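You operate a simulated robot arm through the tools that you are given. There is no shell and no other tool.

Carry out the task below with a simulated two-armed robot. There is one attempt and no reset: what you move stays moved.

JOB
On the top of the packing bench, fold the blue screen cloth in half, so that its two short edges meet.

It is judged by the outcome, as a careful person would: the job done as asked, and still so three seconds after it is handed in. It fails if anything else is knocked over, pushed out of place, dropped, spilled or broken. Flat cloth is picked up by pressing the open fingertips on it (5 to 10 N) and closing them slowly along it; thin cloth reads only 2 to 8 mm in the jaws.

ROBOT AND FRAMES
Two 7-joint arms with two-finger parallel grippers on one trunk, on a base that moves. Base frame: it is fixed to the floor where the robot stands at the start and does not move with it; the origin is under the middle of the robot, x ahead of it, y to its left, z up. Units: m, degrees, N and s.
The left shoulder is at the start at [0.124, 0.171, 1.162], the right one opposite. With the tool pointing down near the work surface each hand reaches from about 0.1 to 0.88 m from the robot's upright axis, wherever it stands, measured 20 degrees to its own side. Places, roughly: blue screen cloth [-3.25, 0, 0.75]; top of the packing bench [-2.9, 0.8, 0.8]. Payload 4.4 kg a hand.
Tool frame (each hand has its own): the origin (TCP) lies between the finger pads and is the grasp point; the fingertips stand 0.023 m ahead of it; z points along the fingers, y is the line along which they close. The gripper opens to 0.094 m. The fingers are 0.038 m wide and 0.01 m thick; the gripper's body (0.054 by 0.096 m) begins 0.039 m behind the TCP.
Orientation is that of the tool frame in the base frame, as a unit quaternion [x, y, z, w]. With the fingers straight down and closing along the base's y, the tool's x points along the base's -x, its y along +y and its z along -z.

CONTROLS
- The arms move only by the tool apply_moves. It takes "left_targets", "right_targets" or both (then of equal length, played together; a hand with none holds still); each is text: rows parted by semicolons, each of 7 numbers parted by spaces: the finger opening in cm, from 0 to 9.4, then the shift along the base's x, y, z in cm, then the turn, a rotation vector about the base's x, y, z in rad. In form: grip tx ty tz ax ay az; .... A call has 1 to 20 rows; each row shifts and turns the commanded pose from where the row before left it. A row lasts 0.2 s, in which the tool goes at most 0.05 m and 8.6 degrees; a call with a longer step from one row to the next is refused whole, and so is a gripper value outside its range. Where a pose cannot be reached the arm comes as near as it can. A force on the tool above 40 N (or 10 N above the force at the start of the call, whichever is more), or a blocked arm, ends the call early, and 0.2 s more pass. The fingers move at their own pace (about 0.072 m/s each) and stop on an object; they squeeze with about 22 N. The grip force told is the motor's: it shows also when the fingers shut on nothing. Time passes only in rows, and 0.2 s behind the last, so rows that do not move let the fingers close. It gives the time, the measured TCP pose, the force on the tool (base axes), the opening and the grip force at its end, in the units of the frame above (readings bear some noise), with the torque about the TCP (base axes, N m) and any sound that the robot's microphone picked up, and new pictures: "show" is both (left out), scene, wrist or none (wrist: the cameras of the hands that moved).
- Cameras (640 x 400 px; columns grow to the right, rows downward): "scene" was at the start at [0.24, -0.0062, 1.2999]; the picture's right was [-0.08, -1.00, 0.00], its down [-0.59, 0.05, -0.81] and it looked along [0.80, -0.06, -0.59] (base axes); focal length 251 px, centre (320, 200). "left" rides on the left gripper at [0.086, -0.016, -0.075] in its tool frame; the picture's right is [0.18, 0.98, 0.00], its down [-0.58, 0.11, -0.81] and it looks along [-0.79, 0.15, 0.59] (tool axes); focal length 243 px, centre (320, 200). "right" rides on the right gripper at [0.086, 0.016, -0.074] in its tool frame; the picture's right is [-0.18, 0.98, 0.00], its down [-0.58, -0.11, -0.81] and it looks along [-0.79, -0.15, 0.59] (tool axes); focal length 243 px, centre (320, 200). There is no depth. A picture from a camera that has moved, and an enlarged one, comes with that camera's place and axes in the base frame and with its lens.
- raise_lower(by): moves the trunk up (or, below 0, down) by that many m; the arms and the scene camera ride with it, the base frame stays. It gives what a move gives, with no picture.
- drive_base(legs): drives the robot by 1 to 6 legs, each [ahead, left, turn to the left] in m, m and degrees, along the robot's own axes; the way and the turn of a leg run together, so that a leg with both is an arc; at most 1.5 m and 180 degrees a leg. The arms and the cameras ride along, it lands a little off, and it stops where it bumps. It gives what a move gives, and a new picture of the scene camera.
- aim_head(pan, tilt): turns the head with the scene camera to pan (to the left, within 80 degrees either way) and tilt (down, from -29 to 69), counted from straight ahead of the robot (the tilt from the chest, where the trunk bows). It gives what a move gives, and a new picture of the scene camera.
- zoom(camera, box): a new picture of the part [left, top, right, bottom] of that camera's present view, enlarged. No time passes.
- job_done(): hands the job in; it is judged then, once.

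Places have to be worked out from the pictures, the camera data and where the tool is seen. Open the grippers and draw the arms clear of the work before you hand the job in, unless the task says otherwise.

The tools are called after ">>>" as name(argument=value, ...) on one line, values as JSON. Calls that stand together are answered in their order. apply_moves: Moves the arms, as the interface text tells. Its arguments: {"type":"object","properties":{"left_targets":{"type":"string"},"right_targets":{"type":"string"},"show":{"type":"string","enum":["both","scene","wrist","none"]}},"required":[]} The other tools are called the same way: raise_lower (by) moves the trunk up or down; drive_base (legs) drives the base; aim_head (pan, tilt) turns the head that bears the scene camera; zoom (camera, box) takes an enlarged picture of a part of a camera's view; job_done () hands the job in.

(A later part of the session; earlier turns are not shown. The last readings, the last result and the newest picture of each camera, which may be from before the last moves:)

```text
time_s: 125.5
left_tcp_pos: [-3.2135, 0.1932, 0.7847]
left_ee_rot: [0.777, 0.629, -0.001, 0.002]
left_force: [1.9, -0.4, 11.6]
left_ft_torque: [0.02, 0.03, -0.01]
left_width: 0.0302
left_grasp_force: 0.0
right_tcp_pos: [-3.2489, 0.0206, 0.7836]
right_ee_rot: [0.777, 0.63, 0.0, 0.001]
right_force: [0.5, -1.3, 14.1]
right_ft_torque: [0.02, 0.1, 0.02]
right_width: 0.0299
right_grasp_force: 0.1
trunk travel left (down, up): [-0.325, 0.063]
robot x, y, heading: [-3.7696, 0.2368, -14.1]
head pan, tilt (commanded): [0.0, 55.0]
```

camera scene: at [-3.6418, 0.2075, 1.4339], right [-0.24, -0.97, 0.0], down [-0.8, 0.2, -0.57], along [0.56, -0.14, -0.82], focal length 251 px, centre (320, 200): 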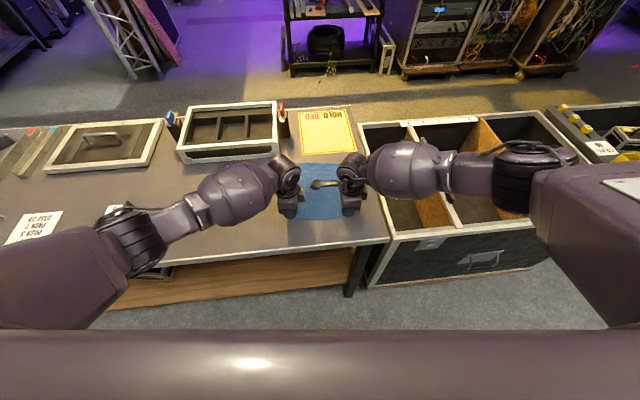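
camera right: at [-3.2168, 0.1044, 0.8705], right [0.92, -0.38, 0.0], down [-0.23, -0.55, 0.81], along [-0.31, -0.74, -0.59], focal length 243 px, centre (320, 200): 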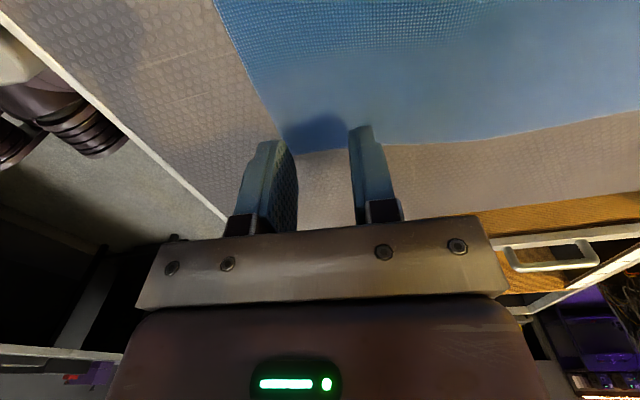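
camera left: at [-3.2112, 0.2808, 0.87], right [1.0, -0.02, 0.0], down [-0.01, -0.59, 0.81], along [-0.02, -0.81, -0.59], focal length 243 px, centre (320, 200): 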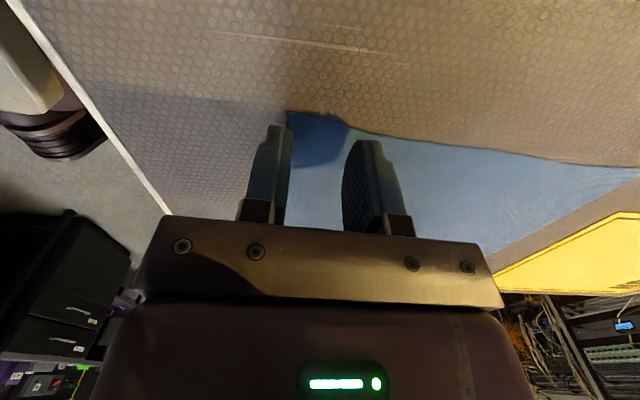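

Both hands touch at 12-14 N. I ease off slightly to about 8 N, then close the fingers slowly along the cloth.

>>> apply_moves(left_targets="3 0 0 0.04 0 0 0; 2.75 0 0 0 0 0 0; 2.5 0 0 0 0 0 0; 2.25 0 0 0 0 0 0; 2 0 0 0 0 0 0; 1.75 0 0 0 0 0 0; 1.5 0 0 0 0 0 0; 1.25 0 0 0 0 0 0; 1 0 0 0 0 0 0; 0.75 0 0 0 0 0 0; 0.5 0 0 0 0 0 0; 0.25 0 0 0 0 0 0; 0 0 0 0 0 0 0; 0 0 0 0 0 0 0; 0 0 0 0 0 0 0", right_targets="3 0 0 0.07 0 0 0; 2.75 0 0 0 0 0 0; 2.5 0 0 0 0 0 0; 2.25 0 0 0 0 0 0; 2 0 0 0 0 0 0; 1.75 0 0 0 0 0 0; 1.5 0 0 0 0 0 0; 1.25 0 0 0 0 0 0; 1 0 0 0 0 0 0; 0.75 0 0 0 0 0 0; 0.5 0 0 0 0 0 0; 0.25 0 0 0 0 0 0; 0 0 0 0 0 0 0; 0 0 0 0 0 0 0; 0 0 0 0 0 0 0", show="both")

```text
time_s: 128.7
left_tcp_pos: [-3.2143, 0.1923, 0.7844]
left_ee_rot: [0.777, 0.629, -0.001, 0.002]
left_force: [1.6, -1.5, 18.4]
left_ft_torque: [-0.07, -0.05, -0.03]
left_width: 0.0022
left_grasp_force: 22.0
right_tcp_pos: [-3.25, 0.0218, 0.7847]
right_ee_rot: [0.777, 0.63, 0.0, 0.0]
right_force: [0.6, 1.2, 12.7]
right_ft_torque: [0.07, 0.04, 0.04]
right_width: 0.0019
right_grasp_force: 22.6
trunk travel left (down, up): [-0.325, 0.063]
robot x, y, heading: [-3.7695, 0.235, -14.1]
head pan, tilt (commanded): [0.0, 55.0]
camera scene: at [-3.644, 0.2079, 1.4342], right [-0.24, -0.97, 0.0], down [-0.79, 0.2, -0.57], along [0.56, -0.14, -0.82], focal length 251 px, centre (320, 200)
camera right: at [-3.2178, 0.1046, 0.858], right [0.92, -0.38, 0.0], down [-0.23, -0.55, 0.81], along [-0.31, -0.74, -0.59], focal length 243 px, centre (320, 200)
camera left: at [-3.2127, 0.2812, 0.8578], right [1.0, -0.02, 0.0], down [-0.01, -0.59, 0.81], along [-0.02, -0.81, -0.59], focal length 243 px, centre (320, 200)
```

scene: 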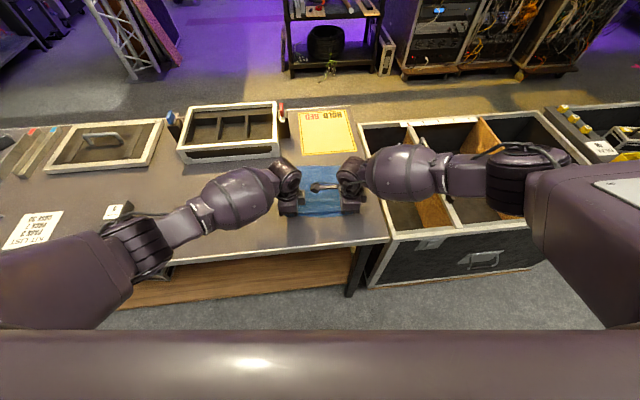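
right: 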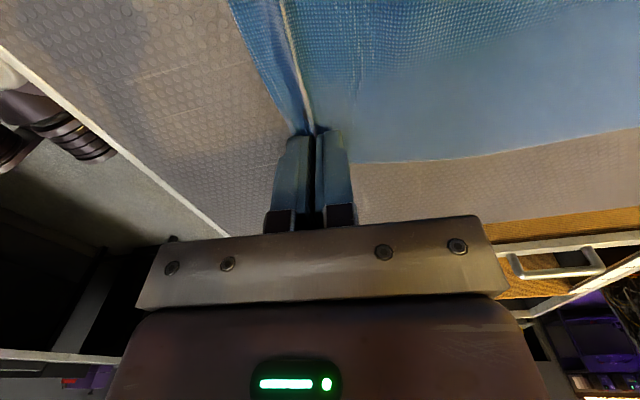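
left: 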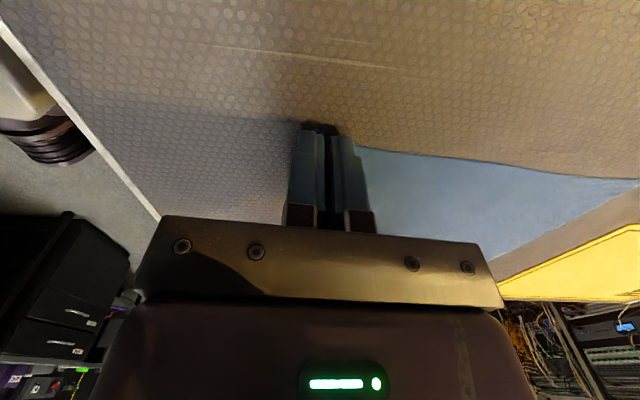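

Both jaws read about 2 mm, and a pleat is visible in the right view. I zoom to check that each hand has the cloth.

>>> zoom(camera="right", box=[200, 0, 440, 150])

>>> zoom(camera="left", box=[240, 80, 440, 230])

>>> zoom(camera="scene", box=[260, 140, 380, 230])

```text
2.67 times, centred on (320, 75) of right
camera zoom: at [-3.2178, 0.1046, 0.858], right [0.92, -0.38, 0.0], down [-0.23, -0.55, 0.81], along [-0.31, -0.74, -0.59], focal length 647 px, centre (320, 533)
```

zoom: 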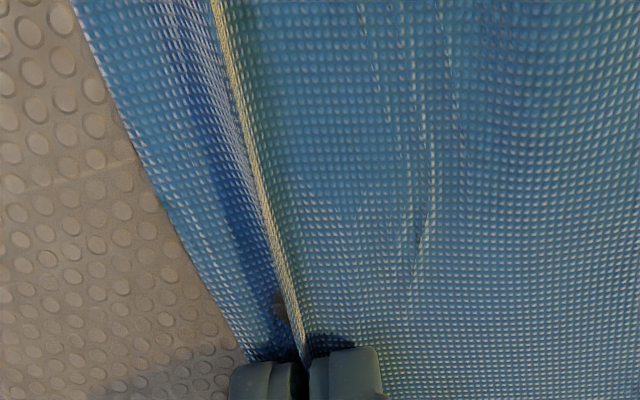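

```text
2.67 times, centred on (340, 155) of left
camera zoom: at [-3.2127, 0.2812, 0.8578], right [1.0, -0.02, 0.0], down [-0.01, -0.59, 0.81], along [-0.02, -0.81, -0.59], focal length 647 px, centre (267, 320)
```

zoom: 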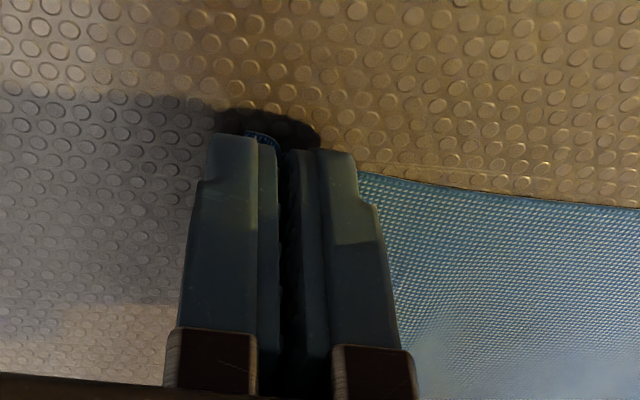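

```text
4.44 times, centred on (320, 185) of scene
camera zoom: at [-3.644, 0.2079, 1.4342], right [-0.24, -0.97, 0.0], down [-0.79, 0.2, -0.57], along [0.56, -0.14, -0.82], focal length 1114 px, centre (320, 267)
```

zoom: 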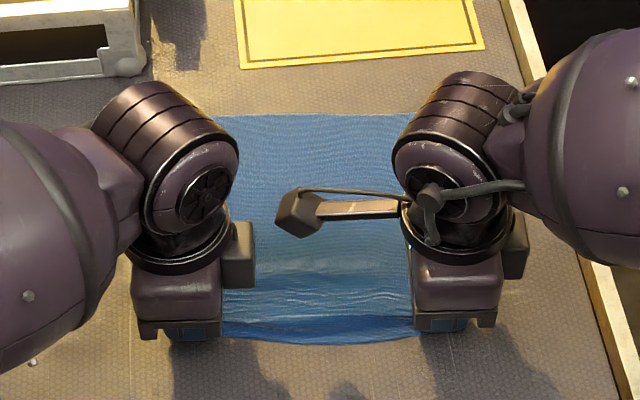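

A pleat runs between the two hands, with a flap of about 1 cm outside it. I lift both hands 3 cm and check that both hold.

>>> apply_moves(left_targets="0 0.1 0 0.6 0 0 0; 0 0.1 0 0.6 0 0 0; 0 0.1 0 0.6 0 0 0; 0 0.1 0 0.6 0 0 0; 0 0.1 0 0.6 0 0 0", right_targets="0 0.1 0 0.6 0 0 0; 0 0.1 0 0.6 0 0 0; 0 0.1 0 0.6 0 0 0; 0 0.1 0 0.6 0 0 0; 0 0.1 0 0.6 0 0 0", show="both")

>>> zoom(camera="scene", box=[260, 140, 380, 230])

```text
time_s: 129.9
left_tcp_pos: [-3.2085, 0.1931, 0.8123]
left_ee_rot: [0.777, 0.629, -0.001, 0.001]
left_force: [-1.0, 0.1, 1.2]
left_ft_torque: [-0.02, 0.01, 0.0]
left_width: 0.0018
left_grasp_force: 21.6
right_tcp_pos: [-3.2437, 0.0204, 0.8126]
right_ee_rot: [0.777, 0.629, 0.0, 0.0]
right_force: [-0.2, 0.3, 0.7]
right_ft_torque: [0.02, -0.04, 0.0]
right_width: 0.0019
right_grasp_force: 21.6
trunk travel left (down, up): [-0.325, 0.063]
robot x, y, heading: [-3.7663, 0.2398, -13.8]
head pan, tilt (commanded): [0.0, 55.0]
camera scene: at [-3.6419, 0.2075, 1.4339], right [-0.24, -0.97, 0.0], down [-0.79, 0.2, -0.57], along [0.56, -0.14, -0.82], focal length 251 px, centre (320, 200)
camera right: at [-3.2116, 0.1041, 0.8865], right [0.92, -0.38, 0.0], down [-0.23, -0.55, 0.81], along [-0.31, -0.74, -0.59], focal length 243 px, centre (320, 200)
camera left: at [-3.2067, 0.2813, 0.8867], right [1.0, -0.02, 0.0], down [-0.01, -0.59, 0.81], along [-0.02, -0.81, -0.59], focal length 243 px, centre (320, 200)
```

scene: 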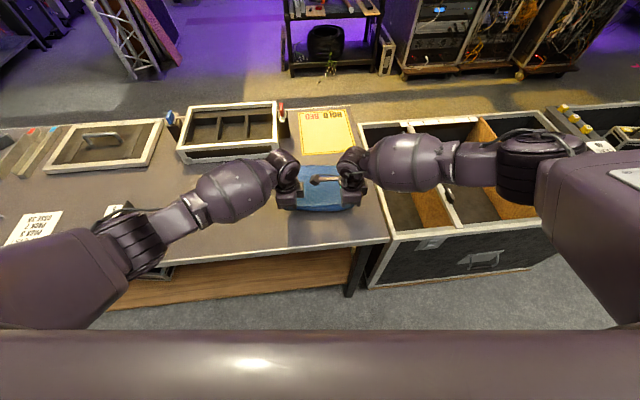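
right: 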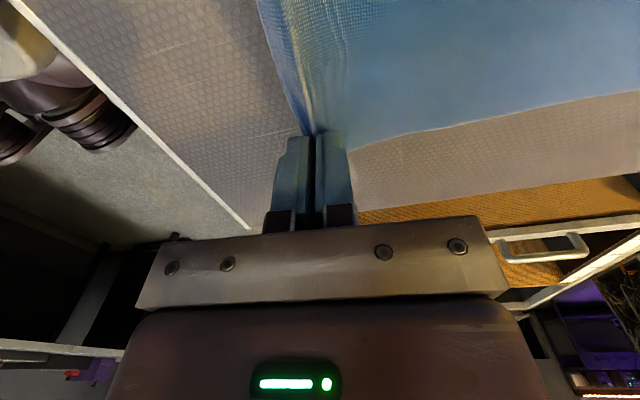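
left: 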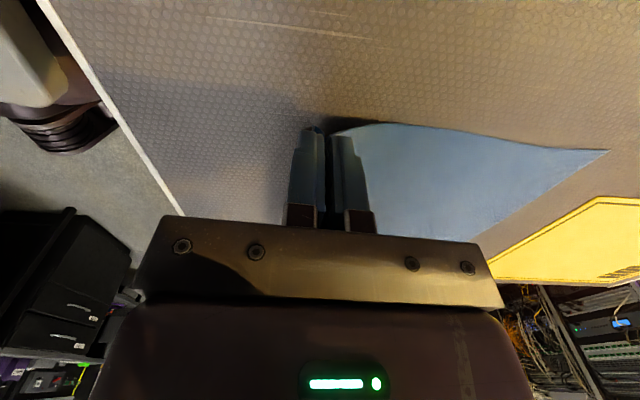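

```text
4.44 times, centred on (320, 185) of scene
camera zoom: at [-3.6419, 0.2075, 1.4339], right [-0.24, -0.97, 0.0], down [-0.79, 0.2, -0.57], along [0.56, -0.14, -0.82], focal length 1114 px, centre (320, 267)
```

zoom: 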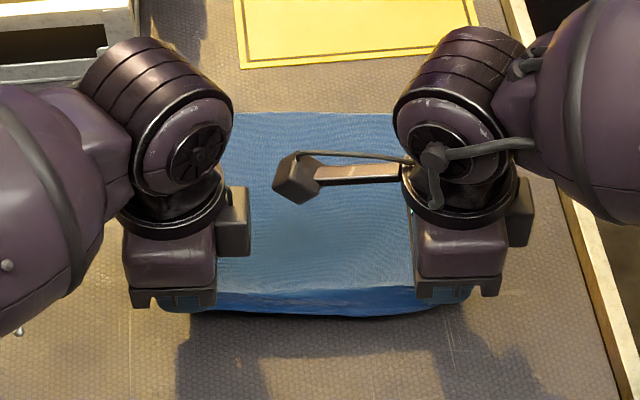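

Both hands hold the near edge. But the pinch took in about 3 cm of cloth plus a 1 cm flap, which would leave a thick tuck; I put it back down and open slowly to flatten it, to re-grip with a much smaller bite right at the edge.

>>> apply_moves(left_targets="0 -0.1 0 -0.6 0 0 0; 0 -0.1 0 -0.6 0 0 0; 0 -0.1 0 -0.6 0 0 0; 0 -0.1 0 -0.6 0 0 0; 0 -0.1 0 -0.45 0 0 0; 0.3 0 0 0 0 0 0; 0.6 0 0 0 0 0 0; 0.9 0 0 0 0 0 0; 1.2 0 0 0 0 0 0; 1.5 0 0 0 0 0 0; 1.8 0 0 0 0 0 0; 2.1 0 0 0 0 0 0; 2.4 0 0 0 0 0 0; 2.7 0 0 0 0 0 0; 3 0 0 0 0 0 0; 3 0 0 0 0 0 0; 3 0 0 0.5 0 0 0; 3 0 0 0.5 0 0 0; 3 0 0 0.5 0 0 0", right_targets="0 -0.1 0 -0.6 0 0 0; 0 -0.1 0 -0.6 0 0 0; 0 -0.1 0 -0.6 0 0 0; 0 -0.1 0 -0.6 0 0 0; 0 -0.1 0 -0.45 0 0 0; 0.3 0 0 0 0 0 0; 0.6 0 0 0 0 0 0; 0.9 0 0 0 0 0 0; 1.2 0 0 0 0 0 0; 1.5 0 0 0 0 0 0; 1.8 0 0 0 0 0 0; 2.1 0 0 0 0 0 0; 2.4 0 0 0 0 0 0; 2.7 0 0 0 0 0 0; 3 0 0 0 0 0 0; 3 0 0 0 0 0 0; 3 0 0 0.5 0 0 0; 3 0 0 0.5 0 0 0; 3 0 0 0.5 0 0 0", show="both")

>>> zoom(camera="scene", box=[260, 140, 380, 230])

>>> zoom(camera="right", box=[160, 0, 480, 200])

```text
time_s: 133.9
left_tcp_pos: [-3.2134, 0.1937, 0.7998]
left_ee_rot: [0.777, 0.629, -0.002, -0.001]
left_force: [-0.5, -0.7, -0.2]
left_ft_torque: [0.01, 0.0, 0.03]
left_width: 0.03
left_grasp_force: 0.1
right_tcp_pos: [-3.2481, 0.0209, 0.8003]
right_ee_rot: [0.777, 0.63, -0.001, 0.0]
right_force: [-0.2, 1.0, 0.5]
right_ft_torque: [0.01, 0.01, 0.02]
right_width: 0.0301
right_grasp_force: 0.0
trunk travel left (down, up): [-0.325, 0.063]
robot x, y, heading: [-3.7686, 0.2378, -14.0]
head pan, tilt (commanded): [0.0, 55.0]
camera scene: at [-3.642, 0.2075, 1.4339], right [-0.24, -0.97, 0.0], down [-0.79, 0.2, -0.57], along [0.56, -0.14, -0.82], focal length 251 px, centre (320, 200)
camera right: at [-3.2167, 0.1045, 0.8736], right [0.92, -0.38, 0.0], down [-0.23, -0.55, 0.81], along [-0.31, -0.74, -0.59], focal length 243 px, centre (320, 200)
camera left: at [-3.2116, 0.2815, 0.873], right [1.0, -0.02, 0.0], down [-0.01, -0.59, 0.81], along [-0.02, -0.81, -0.59], focal length 243 px, centre (320, 200)
```

scene: 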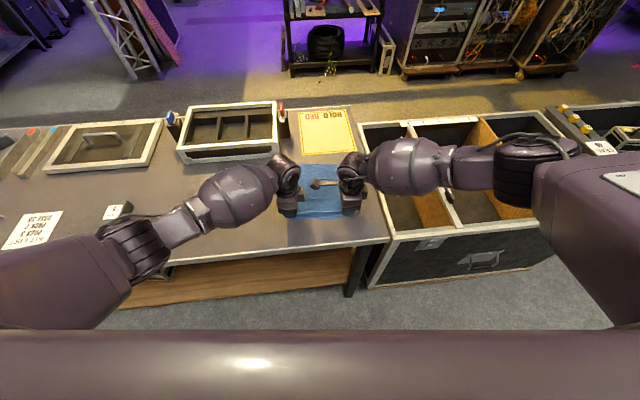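
right: 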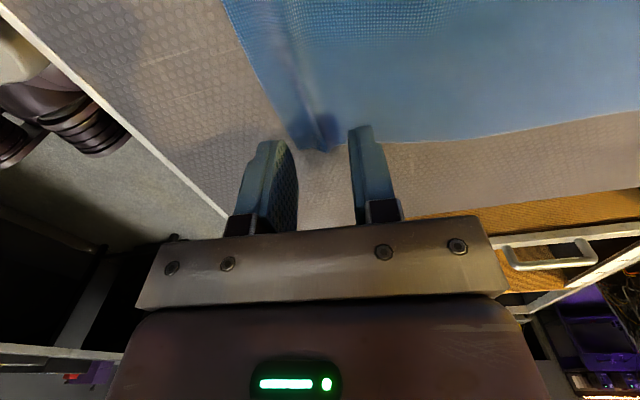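
left: 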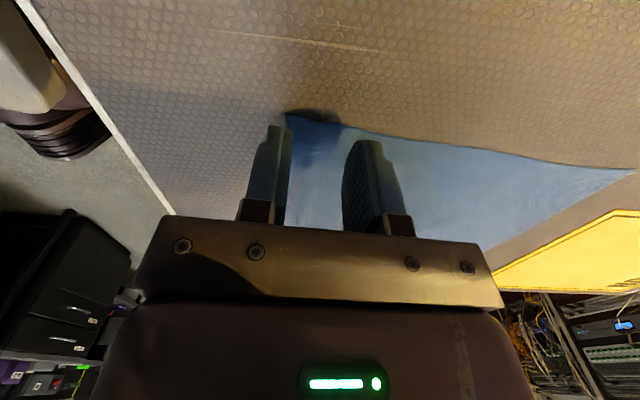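

```text
4.44 times, centred on (320, 185) of scene
camera zoom: at [-3.642, 0.2075, 1.4339], right [-0.24, -0.97, 0.0], down [-0.79, 0.2, -0.57], along [0.56, -0.14, -0.82], focal length 1114 px, centre (320, 267)
```

zoom: 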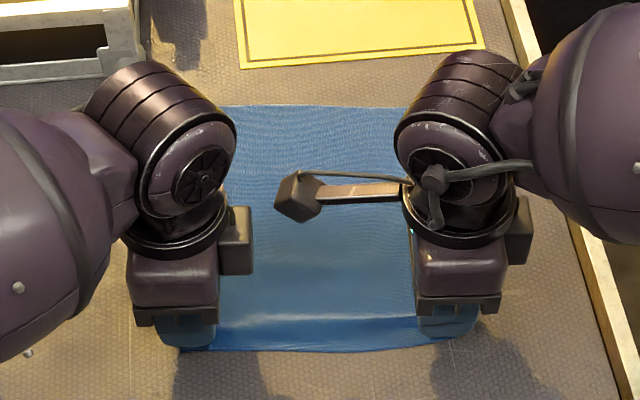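

```text
2.00 times, centred on (320, 100) of right
camera zoom: at [-3.2167, 0.1045, 0.8736], right [0.92, -0.38, 0.0], down [-0.23, -0.55, 0.81], along [-0.31, -0.74, -0.59], focal length 485 px, centre (320, 400)
```

zoom: 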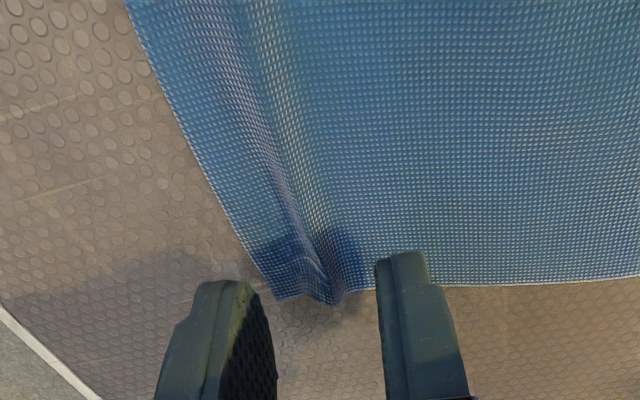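

The cloth flattened back with only a slight ridge 1.5 cm from the edge. I narrow the fingers to 1.6 cm, shift 8 mm toward the edge so the outer fingers sit right on it, and press again.

>>> apply_moves(left_targets="2.2 -0.4 0.085 0 0 0 0; 1.6 -0.4 0.085 0 0 0 0; 1.6 0 0 -0.5 0 0 0; 1.6 0 0 -0.5 0 0 0; 1.6 0 0 -0.4 0 0 0; 1.6 0 0 -0.15 0 0 0; 1.6 0 0 -0.05 0 0 0; 1.6 0 0 0 0 0 0", right_targets="2.2 -0.4 0.085 0 0 0 0; 1.6 -0.4 0.085 0 0 0 0; 1.6 0 0 -0.5 0 0 0; 1.6 0 0 -0.5 0 0 0; 1.6 0 0 -0.4 0 0 0; 1.6 0 0 -0.15 0 0 0; 1.6 0 0 -0.05 0 0 0; 1.6 0 0 0 0 0 0", show="wrist")

>>> zoom(camera="right", box=[200, 40, 440, 190])

>>> zoom(camera="left", box=[200, 60, 440, 210])

```text
time_s: 135.7
left_tcp_pos: [-3.2211, 0.1943, 0.7854]
left_ee_rot: [0.777, 0.629, -0.001, 0.001]
left_force: [-1.2, 0.3, 8.1]
left_ft_torque: [0.01, 0.0, 0.0]
left_width: 0.0159
left_grasp_force: 0.0
right_tcp_pos: [-3.2566, 0.0234, 0.7834]
right_ee_rot: [0.776, 0.63, -0.001, 0.0]
right_force: [0.6, -0.3, 2.6]
right_ft_torque: [-0.03, -0.03, 0.01]
right_width: 0.016
right_grasp_force: 0.1
trunk travel left (down, up): [-0.325, 0.063]
robot x, y, heading: [-3.773, 0.2391, -13.9]
head pan, tilt (commanded): [0.0, 55.0]
camera right: at [-3.2249, 0.1061, 0.8581], right [0.92, -0.38, 0.0], down [-0.23, -0.55, 0.81], along [-0.31, -0.74, -0.59], focal length 243 px, centre (320, 200)
camera left: at [-3.2199, 0.2826, 0.8579], right [1.0, -0.02, 0.0], down [-0.01, -0.59, 0.81], along [-0.02, -0.81, -0.59], focal length 243 px, centre (320, 200)
```

right: 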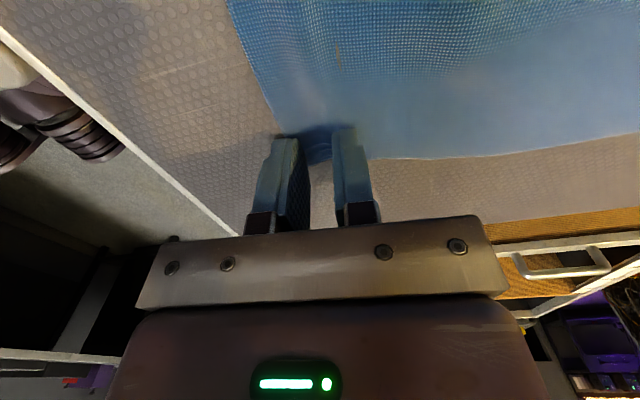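
left: 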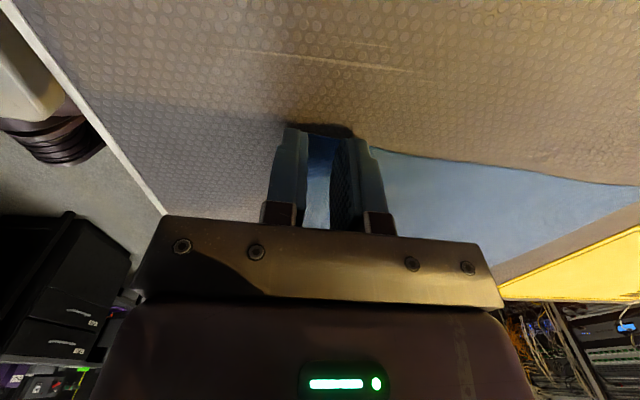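

```text
2.67 times, centred on (320, 115) of right
camera zoom: at [-3.2249, 0.1061, 0.8581], right [0.92, -0.38, 0.0], down [-0.23, -0.55, 0.81], along [-0.31, -0.74, -0.59], focal length 647 px, centre (320, 427)
```

zoom: 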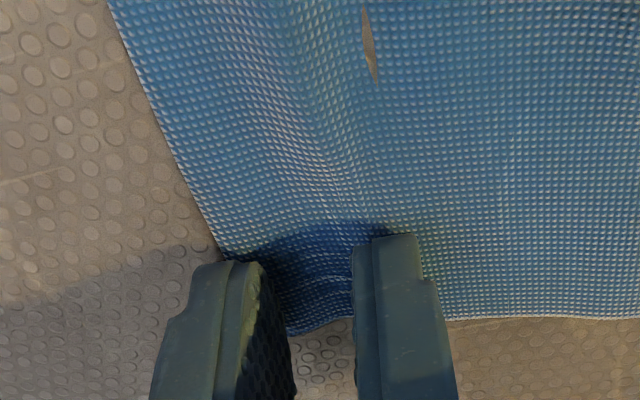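

```text
2.67 times, centred on (320, 135) of left
camera zoom: at [-3.2199, 0.2826, 0.8579], right [1.0, -0.02, 0.0], down [-0.01, -0.59, 0.81], along [-0.02, -0.81, -0.59], focal length 647 px, centre (320, 373)
```

zoom: 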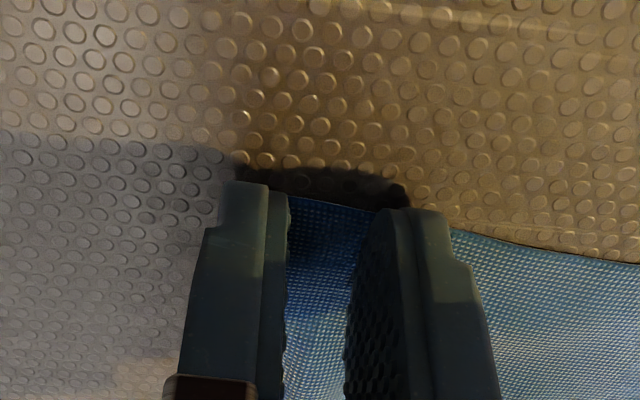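

Left presses at 8 N, right only 3 N; cloth shows between both finger pairs with its edge under the outer fingers. I press the right a little more and close both slowly.

>>> apply_moves(left_targets="1.6 0 0 0 0 0 0; 1.6 0 0 0 0 0 0; 1.4 0 0 0 0 0 0; 1.25 0 0 0 0 0 0; 1.1 0 0 0 0 0 0; 0.95 0 0 0 0 0 0; 0.8 0 0 0 0 0 0; 0.65 0 0 0 0 0 0; 0.5 0 0 0 0 0 0; 0.35 0 0 0 0 0 0; 0.2 0 0 0 0 0 0; 0.1 0 0 0 0 0 0; 0 0 0 0 0 0 0; 0 0 0 0 0 0 0; 0 0 0 0 0 0 0", right_targets="1.6 0 0 -0.06 0 0 0; 1.6 0 0 -0.04 0 0 0; 1.4 0 0 0 0 0 0; 1.25 0 0 0 0 0 0; 1.1 0 0 0 0 0 0; 0.95 0 0 0 0 0 0; 0.8 0 0 0 0 0 0; 0.65 0 0 0 0 0 0; 0.5 0 0 0 0 0 0; 0.35 0 0 0 0 0 0; 0.2 0 0 0 0 0 0; 0.1 0 0 0 0 0 0; 0 0 0 0 0 0 0; 0 0 0 0 0 0 0; 0 0 0 0 0 0 0", show="wrist")

>>> zoom(camera="right", box=[200, 40, 440, 190])

>>> zoom(camera="left", box=[200, 60, 440, 210])

```text
time_s: 138.9
left_tcp_pos: [-3.2234, 0.1956, 0.7853]
left_ee_rot: [0.777, 0.629, -0.002, 0.001]
left_force: [0.0, -0.2, 2.4]
left_ft_torque: [-0.04, 0.02, -0.01]
left_width: 0.0
left_grasp_force: 22.3
right_tcp_pos: [-3.257, 0.0237, 0.785]
right_ee_rot: [0.777, 0.629, 0.0, 0.0]
right_force: [0.9, -1.1, 33.3]
right_ft_torque: [0.06, -0.04, 0.0]
right_width: 0.0
right_grasp_force: 21.8
trunk travel left (down, up): [-0.325, 0.063]
robot x, y, heading: [-3.7691, 0.2401, -14.1]
head pan, tilt (commanded): [0.0, 55.0]
camera right: at [-3.2252, 0.1067, 0.858], right [0.92, -0.38, 0.0], down [-0.23, -0.55, 0.81], along [-0.31, -0.74, -0.59], focal length 243 px, centre (320, 200)
camera left: at [-3.221, 0.2832, 0.8581], right [1.0, -0.02, 0.0], down [-0.01, -0.59, 0.81], along [-0.02, -0.81, -0.59], focal length 243 px, centre (320, 200)
```

right: 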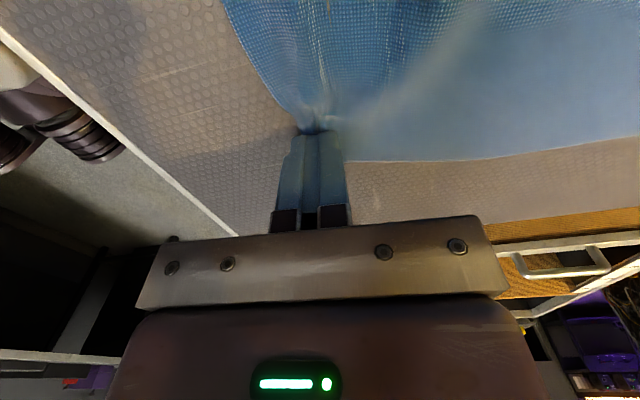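
left: 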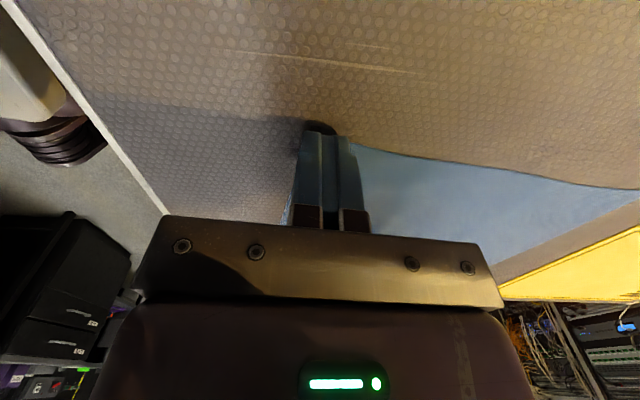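

```text
2.67 times, centred on (320, 115) of right
camera zoom: at [-3.2252, 0.1067, 0.858], right [0.92, -0.38, 0.0], down [-0.23, -0.55, 0.81], along [-0.31, -0.74, -0.59], focal length 647 px, centre (320, 427)
```

zoom: 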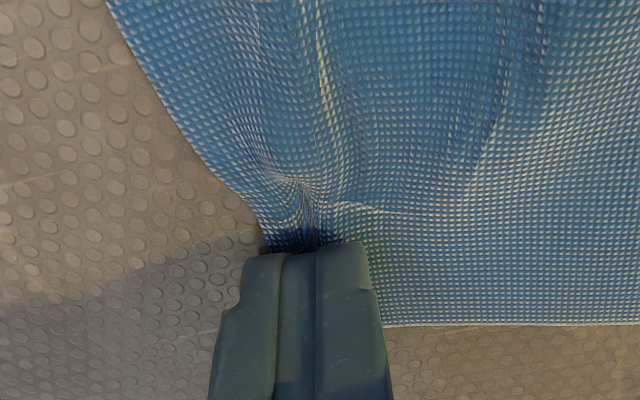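

```text
2.67 times, centred on (320, 135) of left
camera zoom: at [-3.221, 0.2832, 0.8581], right [1.0, -0.02, 0.0], down [-0.01, -0.59, 0.81], along [-0.02, -0.81, -0.59], focal length 647 px, centre (320, 373)
```

zoom: 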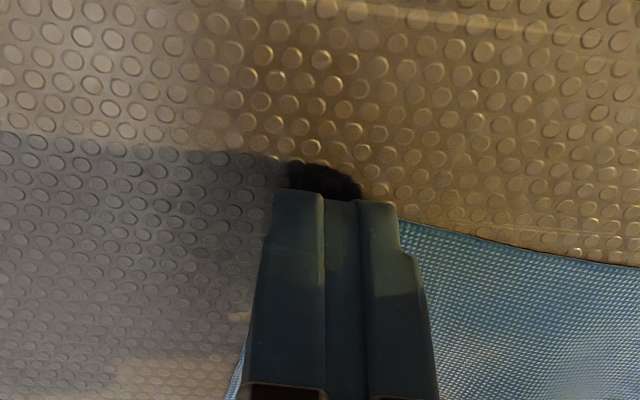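

Both jaws shut to 0.0: the bite was too small and caught nothing. I ease the pressure and open slowly again to smooth the cloth, then look.

>>> apply_moves(left_targets="0 0 0 0 0 0 0; 0.4 0 0 0 0 0 0; 0.8 0 0 0 0 0 0; 1.2 0 0 0 0 0 0; 1.6 0 0 0 0 0 0; 2.0 0 0 0 0 0 0; 2.3 0 0 0 0 0 0; 2.6 0 0 0 0 0 0; 2.6 0 0 0 0 0 0; 2.6 0 0 0.5 0 0 0; 2.6 0 0 0.5 0 0 0; 2.6 0 0 0.5 0 0 0", right_targets="0 0 0 0.1 0 0 0; 0.4 0 0 0.05 0 0 0; 0.8 0 0 0 0 0 0; 1.2 0 0 0 0 0 0; 1.6 0 0 0 0 0 0; 2.0 0 0 0 0 0 0; 2.3 0 0 0 0 0 0; 2.6 0 0 0 0 0 0; 2.6 0 0 0 0 0 0; 2.6 0 0 0.5 0 0 0; 2.6 0 0 0.5 0 0 0; 2.6 0 0 0.5 0 0 0", show="both")

>>> zoom(camera="right", box=[200, 40, 440, 190])

>>> zoom(camera="left", box=[200, 60, 440, 210])

>>> zoom(camera="scene", box=[260, 140, 380, 230])

```text
time_s: 141.5
left_tcp_pos: [-3.2218, 0.1958, 0.7985]
left_ee_rot: [0.777, 0.629, -0.002, 0.0]
left_force: [-0.6, 0.9, 0.4]
left_ft_torque: [0.03, 0.02, 0.02]
left_width: 0.026
left_grasp_force: 0.0
right_tcp_pos: [-3.2575, 0.0237, 0.7993]
right_ee_rot: [0.776, 0.63, 0.0, -0.001]
right_force: [0.4, -0.5, -0.7]
right_ft_torque: [0.05, 0.01, 0.01]
right_width: 0.0262
right_grasp_force: 0.0
trunk travel left (down, up): [-0.325, 0.063]
robot x, y, heading: [-3.7707, 0.2391, -13.8]
head pan, tilt (commanded): [0.0, 55.0]
camera scene: at [-3.642, 0.2075, 1.4339], right [-0.24, -0.97, 0.0], down [-0.79, 0.2, -0.57], along [0.56, -0.14, -0.82], focal length 251 px, centre (320, 200)
camera right: at [-3.225, 0.1062, 0.873], right [0.92, -0.38, 0.0], down [-0.23, -0.55, 0.81], along [-0.31, -0.74, -0.59], focal length 243 px, centre (320, 200)
camera left: at [-3.22, 0.2828, 0.8721], right [1.0, -0.02, 0.0], down [-0.01, -0.59, 0.81], along [-0.02, -0.81, -0.59], focal length 243 px, centre (320, 200)
```

scene: 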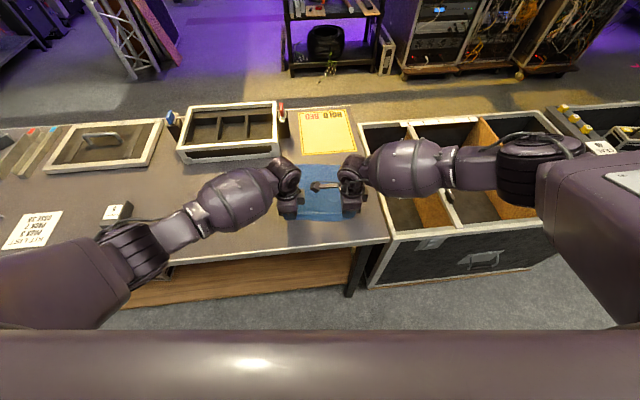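
right: 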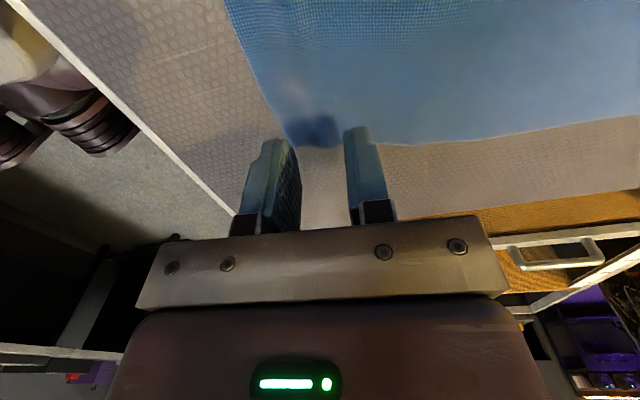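
left: 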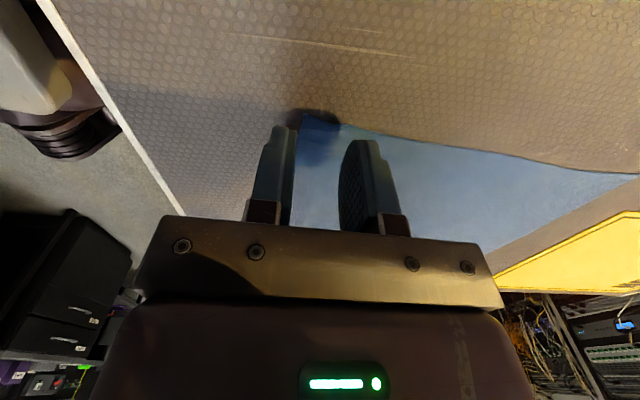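

```text
2.67 times, centred on (320, 115) of right
camera zoom: at [-3.225, 0.1062, 0.873], right [0.92, -0.38, 0.0], down [-0.23, -0.55, 0.81], along [-0.31, -0.74, -0.59], focal length 647 px, centre (320, 427)
```

zoom: 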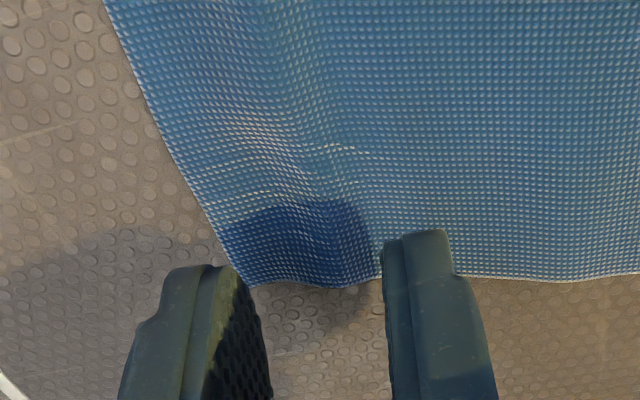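

```text
2.67 times, centred on (320, 135) of left
camera zoom: at [-3.22, 0.2828, 0.8721], right [1.0, -0.02, 0.0], down [-0.01, -0.59, 0.81], along [-0.02, -0.81, -0.59], focal length 647 px, centre (320, 373)
```

zoom: 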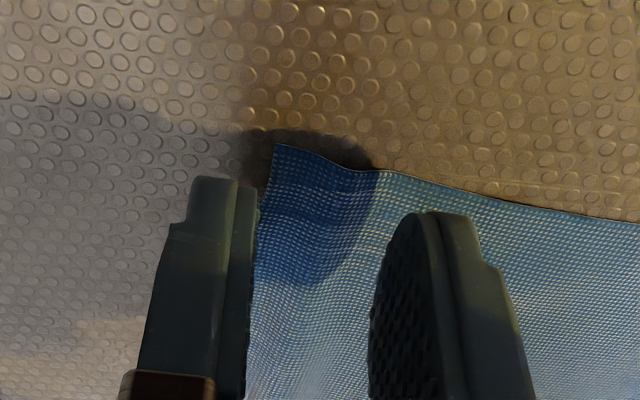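

```text
4.44 times, centred on (320, 185) of scene
camera zoom: at [-3.642, 0.2075, 1.4339], right [-0.24, -0.97, 0.0], down [-0.79, 0.2, -0.57], along [0.56, -0.14, -0.82], focal length 1114 px, centre (320, 267)
```

zoom: 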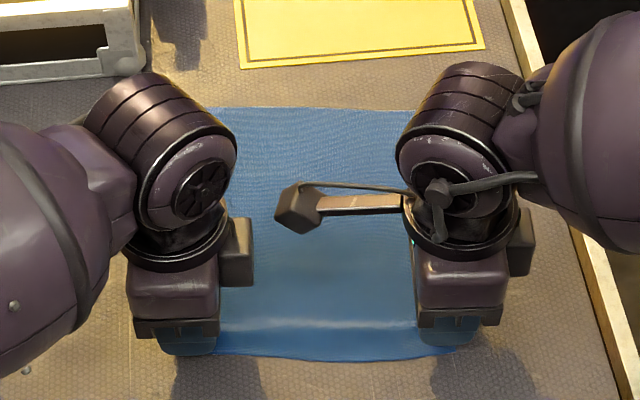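

The cloth springs back flat, so it is fairly stiff. I set the fingers to 2.8 cm, shift so the outer fingers cover about 5 mm of the edge, and press again.

>>> apply_moves(left_targets="2.8 0.39 -0.083 0 0 0 0; 2.8 0.39 -0.083 0 0 0 0; 2.8 0 0 -0.5 0 0 0; 2.8 0 0 -0.5 0 0 0; 2.8 0 0 -0.3 0 0 0; 2.8 0 0 -0.12 0 0 0; 2.8 0 0 -0.05 0 0 0; 2.8 0 0 0 0 0 0", right_targets="2.8 0.04 0.2 0 0 0 0; 2.8 0.04 0.19 0 0 0 0; 2.8 0 0 -0.5 0 0 0; 2.8 0 0 -0.5 0 0 0; 2.8 0 0 -0.35 0 0 0; 2.8 0 0 -0.17 0 0 0; 2.8 0 0 -0.05 0 0 0; 2.8 0 0 0 0 0 0", show="wrist")

```text
time_s: 143.3
left_tcp_pos: [-3.2142, 0.1941, 0.7844]
left_ee_rot: [0.777, 0.629, -0.002, 0.001]
left_force: [0.4, 1.2, 6.7]
left_ft_torque: [0.02, -0.03, -0.03]
left_width: 0.028
left_grasp_force: 0.0
right_tcp_pos: [-3.2558, 0.0267, 0.785]
right_ee_rot: [0.778, 0.629, -0.001, 0.0]
right_force: [-0.1, -0.7, 4.6]
right_ft_torque: [-0.06, -0.04, 0.01]
right_width: 0.0279
right_grasp_force: 0.1
trunk travel left (down, up): [-0.325, 0.063]
robot x, y, heading: [-3.7684, 0.2391, -14.1]
head pan, tilt (commanded): [0.0, 55.0]
camera right: at [-3.2239, 0.1101, 0.8581], right [0.92, -0.38, 0.0], down [-0.23, -0.55, 0.81], along [-0.31, -0.74, -0.59], focal length 243 px, centre (320, 200)
camera left: at [-3.2121, 0.2812, 0.8579], right [1.0, -0.02, 0.0], down [-0.01, -0.59, 0.81], along [-0.02, -0.81, -0.59], focal length 243 px, centre (320, 200)
```

right: 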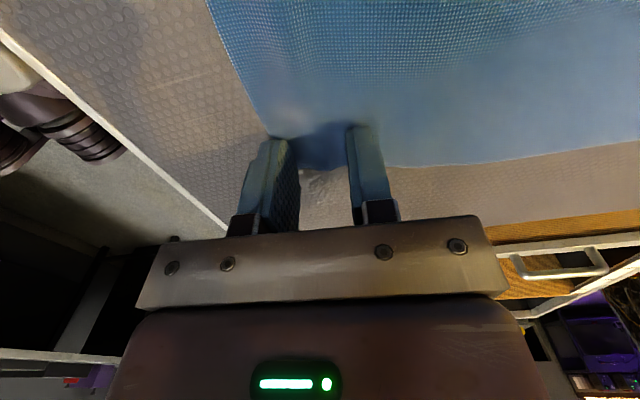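
left: 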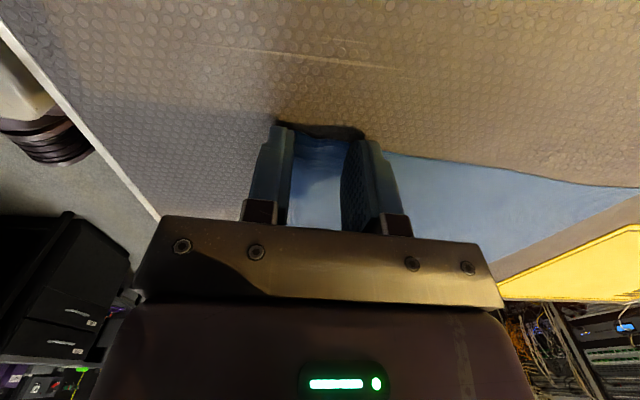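

Forces are 5-7 N, with cloth between both finger pairs. I close slowly.

>>> apply_moves(left_targets="2.8 0 0 -0.02 0 0 0; 2.6 0 0 0 0 0 0; 2.4 0 0 0 0 0 0; 2.2 0 0 0 0 0 0; 2 0 0 0 0 0 0; 1.8 0 0 0 0 0 0; 1.6 0 0 0 0 0 0; 1.4 0 0 0 0 0 0; 1.2 0 0 0 0 0 0; 1 0 0 0 0 0 0; 0.8 0 0 0 0 0 0; 0.6 0 0 0 0 0 0; 0.4 0 0 0 0 0 0; 0.2 0 0 0 0 0 0; 0 0 0 0 0 0 0; 0 0 0 0 0 0 0; 0 0 0 0 0 0 0", right_targets="2.8 0 0 -0.04 0 0 0; 2.6 0 0 0 0 0 0; 2.4 0 0 0 0 0 0; 2.2 0 0 0 0 0 0; 2 0 0 0 0 0 0; 1.8 0 0 0 0 0 0; 1.6 0 0 0 0 0 0; 1.4 0 0 0 0 0 0; 1.2 0 0 0 0 0 0; 1 0 0 0 0 0 0; 0.8 0 0 0 0 0 0; 0.6 0 0 0 0 0 0; 0.4 0 0 0 0 0 0; 0.2 0 0 0 0 0 0; 0 0 0 0 0 0 0; 0 0 0 0 0 0 0; 0 0 0 0 0 0 0", show="wrist")

>>> zoom(camera="right", box=[200, 40, 440, 190])

>>> zoom(camera="left", box=[200, 60, 440, 210])

```text
time_s: 146.9
left_tcp_pos: [-3.2154, 0.1928, 0.7834]
left_ee_rot: [0.777, 0.629, -0.002, 0.001]
left_force: [0.0, -0.1, 16.3]
left_ft_torque: [-0.06, -0.03, -0.01]
left_width: 0.0016
left_grasp_force: 21.9
right_tcp_pos: [-3.2576, 0.0282, 0.7844]
right_ee_rot: [0.777, 0.63, 0.0, 0.0]
right_force: [1.0, 0.0, 11.6]
right_ft_torque: [0.01, -0.01, -0.01]
right_width: 0.0018
right_grasp_force: 22.2
trunk travel left (down, up): [-0.325, 0.063]
robot x, y, heading: [-3.7695, 0.2416, -14.1]
head pan, tilt (commanded): [0.0, 55.0]
camera right: at [-3.2249, 0.1104, 0.858], right [0.92, -0.38, 0.0], down [-0.23, -0.55, 0.81], along [-0.31, -0.74, -0.59], focal length 243 px, centre (320, 200)
camera left: at [-3.2131, 0.2815, 0.8579], right [1.0, -0.02, 0.0], down [-0.01, -0.59, 0.81], along [-0.02, -0.81, -0.59], focal length 243 px, centre (320, 200)
```

right: 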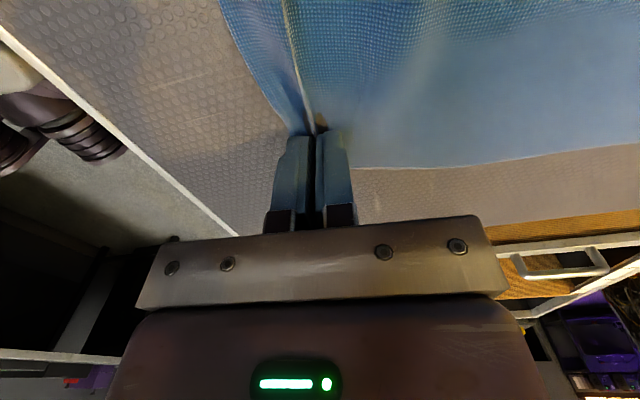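
left: 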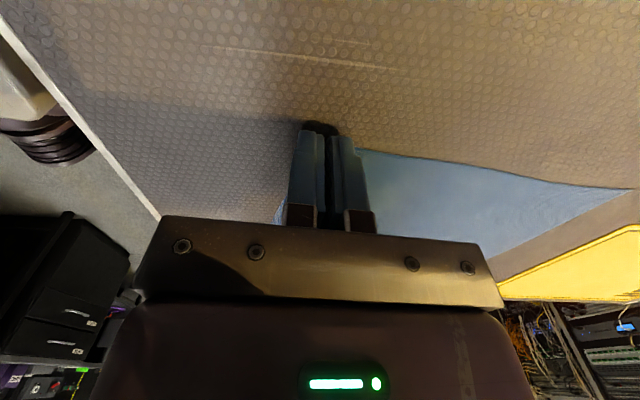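

```text
2.67 times, centred on (320, 115) of right
camera zoom: at [-3.2249, 0.1104, 0.858], right [0.92, -0.38, 0.0], down [-0.23, -0.55, 0.81], along [-0.31, -0.74, -0.59], focal length 647 px, centre (320, 427)
```

zoom: 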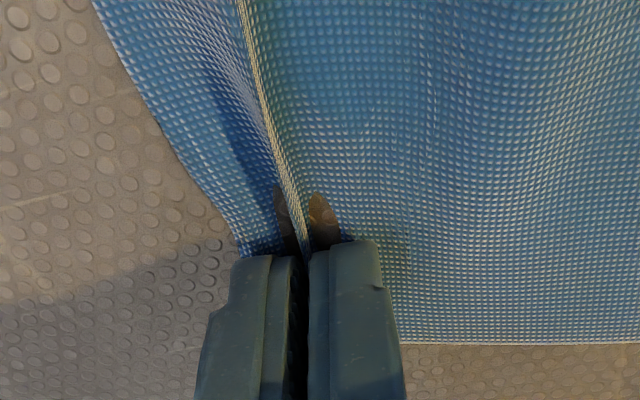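

```text
2.67 times, centred on (320, 135) of left
camera zoom: at [-3.2131, 0.2815, 0.8579], right [1.0, -0.02, 0.0], down [-0.01, -0.59, 0.81], along [-0.02, -0.81, -0.59], focal length 647 px, centre (320, 373)
```

zoom: 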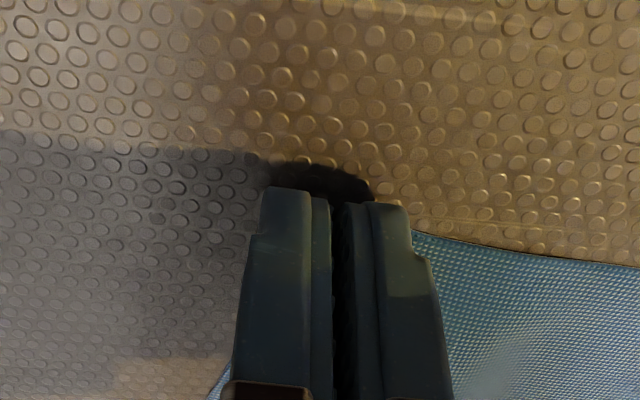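

Both jaws now hold (1.6 and 1.8 mm). I check the far edge's position with the head camera before folding.

>>> zoom(camera="scene", box=[260, 140, 380, 230])

```text
4.44 times, centred on (320, 185) of scene
camera zoom: at [-3.6438, 0.2079, 1.4341], right [-0.24, -0.97, 0.0], down [-0.79, 0.2, -0.57], along [0.56, -0.14, -0.82], focal length 1114 px, centre (320, 267)
```

zoom: 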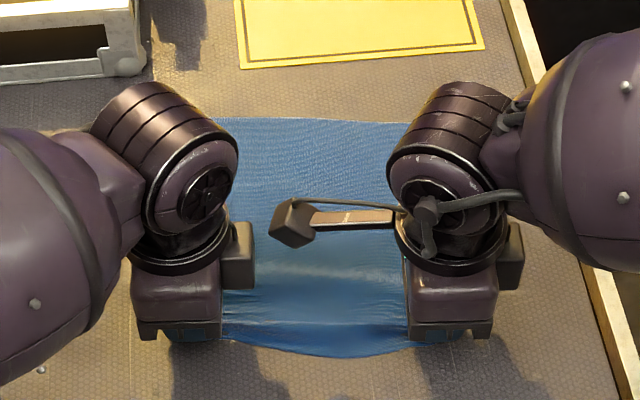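

The pinch line to the far edge is about 0.198 m. I carry both hands in an arc toward the far edge: first the rising half, then check.

>>> apply_moves(left_targets="0 0.12 -0.032 1.216 0 0 0; 0 0.356 -0.095 1.179 0 0 0; 0 0.583 -0.156 1.106 0 0 0; 0 0.791 -0.212 1.0 0 0 0; 0 0.974 -0.261 0.863 0 0 0; 0 1.129 -0.303 0.7 0 0 0; 0 1.249 -0.335 0.516 0 0 0; 0 1.331 -0.357 0.316 0 0 0; 0 1.373 -0.368 0.106 0 0 0", right_targets="0 0.117 -0.031 1.216 0 0 0; 0 0.348 -0.093 1.179 0 0 0; 0 0.57 -0.153 1.106 0 0 0; 0 0.773 -0.207 1.0 0 0 0; 0 0.952 -0.255 0.863 0 0 0; 0 1.104 -0.296 0.7 0 0 0; 0 1.221 -0.327 0.516 0 0 0; 0 1.301 -0.349 0.316 0 0 0; 0 1.342 -0.36 0.106 0 0 0", show="both")

>>> zoom(camera="scene", box=[260, 120, 380, 220])

```text
time_s: 148.9
left_tcp_pos: [-3.1345, 0.1718, 0.8543]
left_ee_rot: [0.777, 0.629, -0.002, 0.0]
left_force: [0.8, -0.3, 0.3]
left_ft_torque: [0.0, 0.02, 0.02]
left_width: 0.0021
left_grasp_force: 21.9
right_tcp_pos: [-3.1781, 0.0058, 0.8531]
right_ee_rot: [0.777, 0.63, -0.001, -0.001]
right_force: [0.3, -0.6, -1.4]
right_ft_torque: [-0.01, 0.0, -0.01]
right_width: 0.0021
right_grasp_force: 22.3
trunk travel left (down, up): [-0.325, 0.063]
robot x, y, heading: [-3.7692, 0.2397, -14.0]
head pan, tilt (commanded): [0.0, 55.0]
camera scene: at [-3.6415, 0.2073, 1.4338], right [-0.24, -0.97, 0.0], down [-0.8, 0.2, -0.57], along [0.56, -0.14, -0.82], focal length 251 px, centre (320, 200)
camera right: at [-3.1461, 0.0894, 0.9269], right [0.92, -0.38, 0.0], down [-0.23, -0.55, 0.81], along [-0.31, -0.74, -0.59], focal length 243 px, centre (320, 200)
camera left: at [-3.1324, 0.2597, 0.9275], right [1.0, -0.02, 0.0], down [-0.01, -0.59, 0.81], along [-0.02, -0.81, -0.59], focal length 243 px, centre (320, 200)
```

scene: 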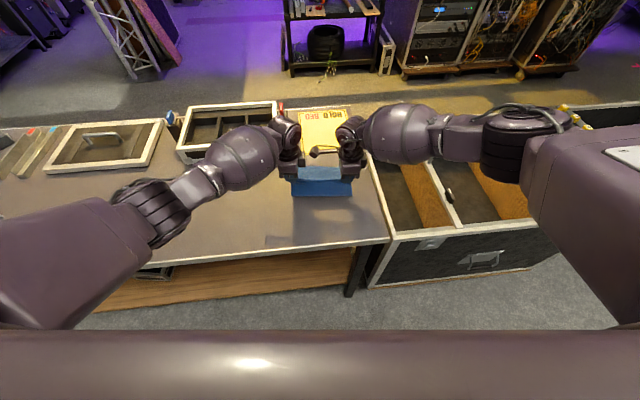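
right: 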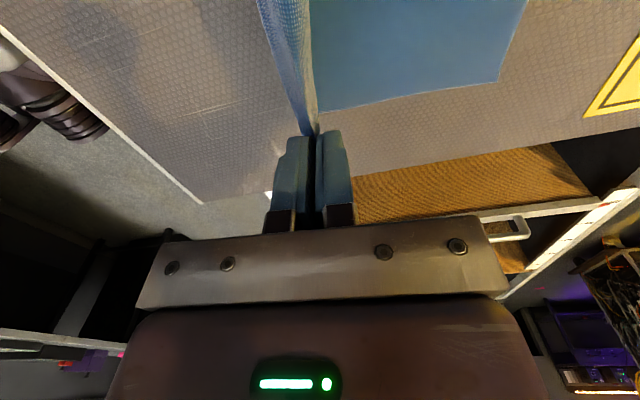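
left: 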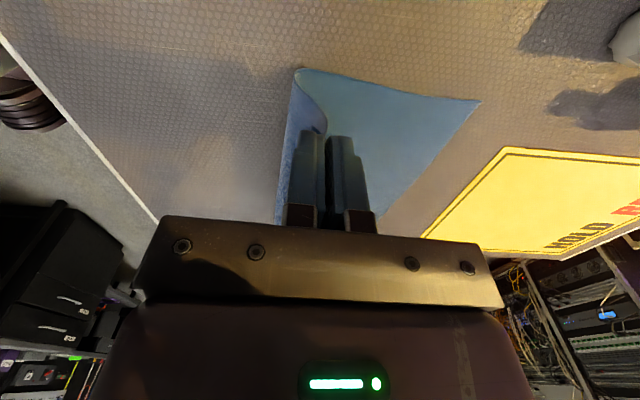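

```text
4.00 times, centred on (320, 170) of scene
camera zoom: at [-3.6415, 0.2073, 1.4338], right [-0.24, -0.97, 0.0], down [-0.8, 0.2, -0.57], along [0.56, -0.14, -0.82], focal length 1003 px, centre (320, 320)
```

zoom: 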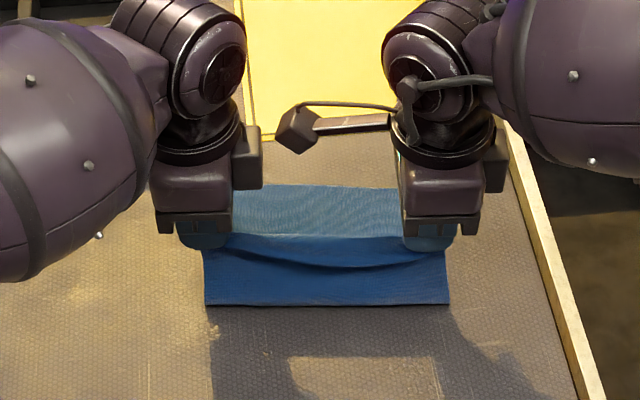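

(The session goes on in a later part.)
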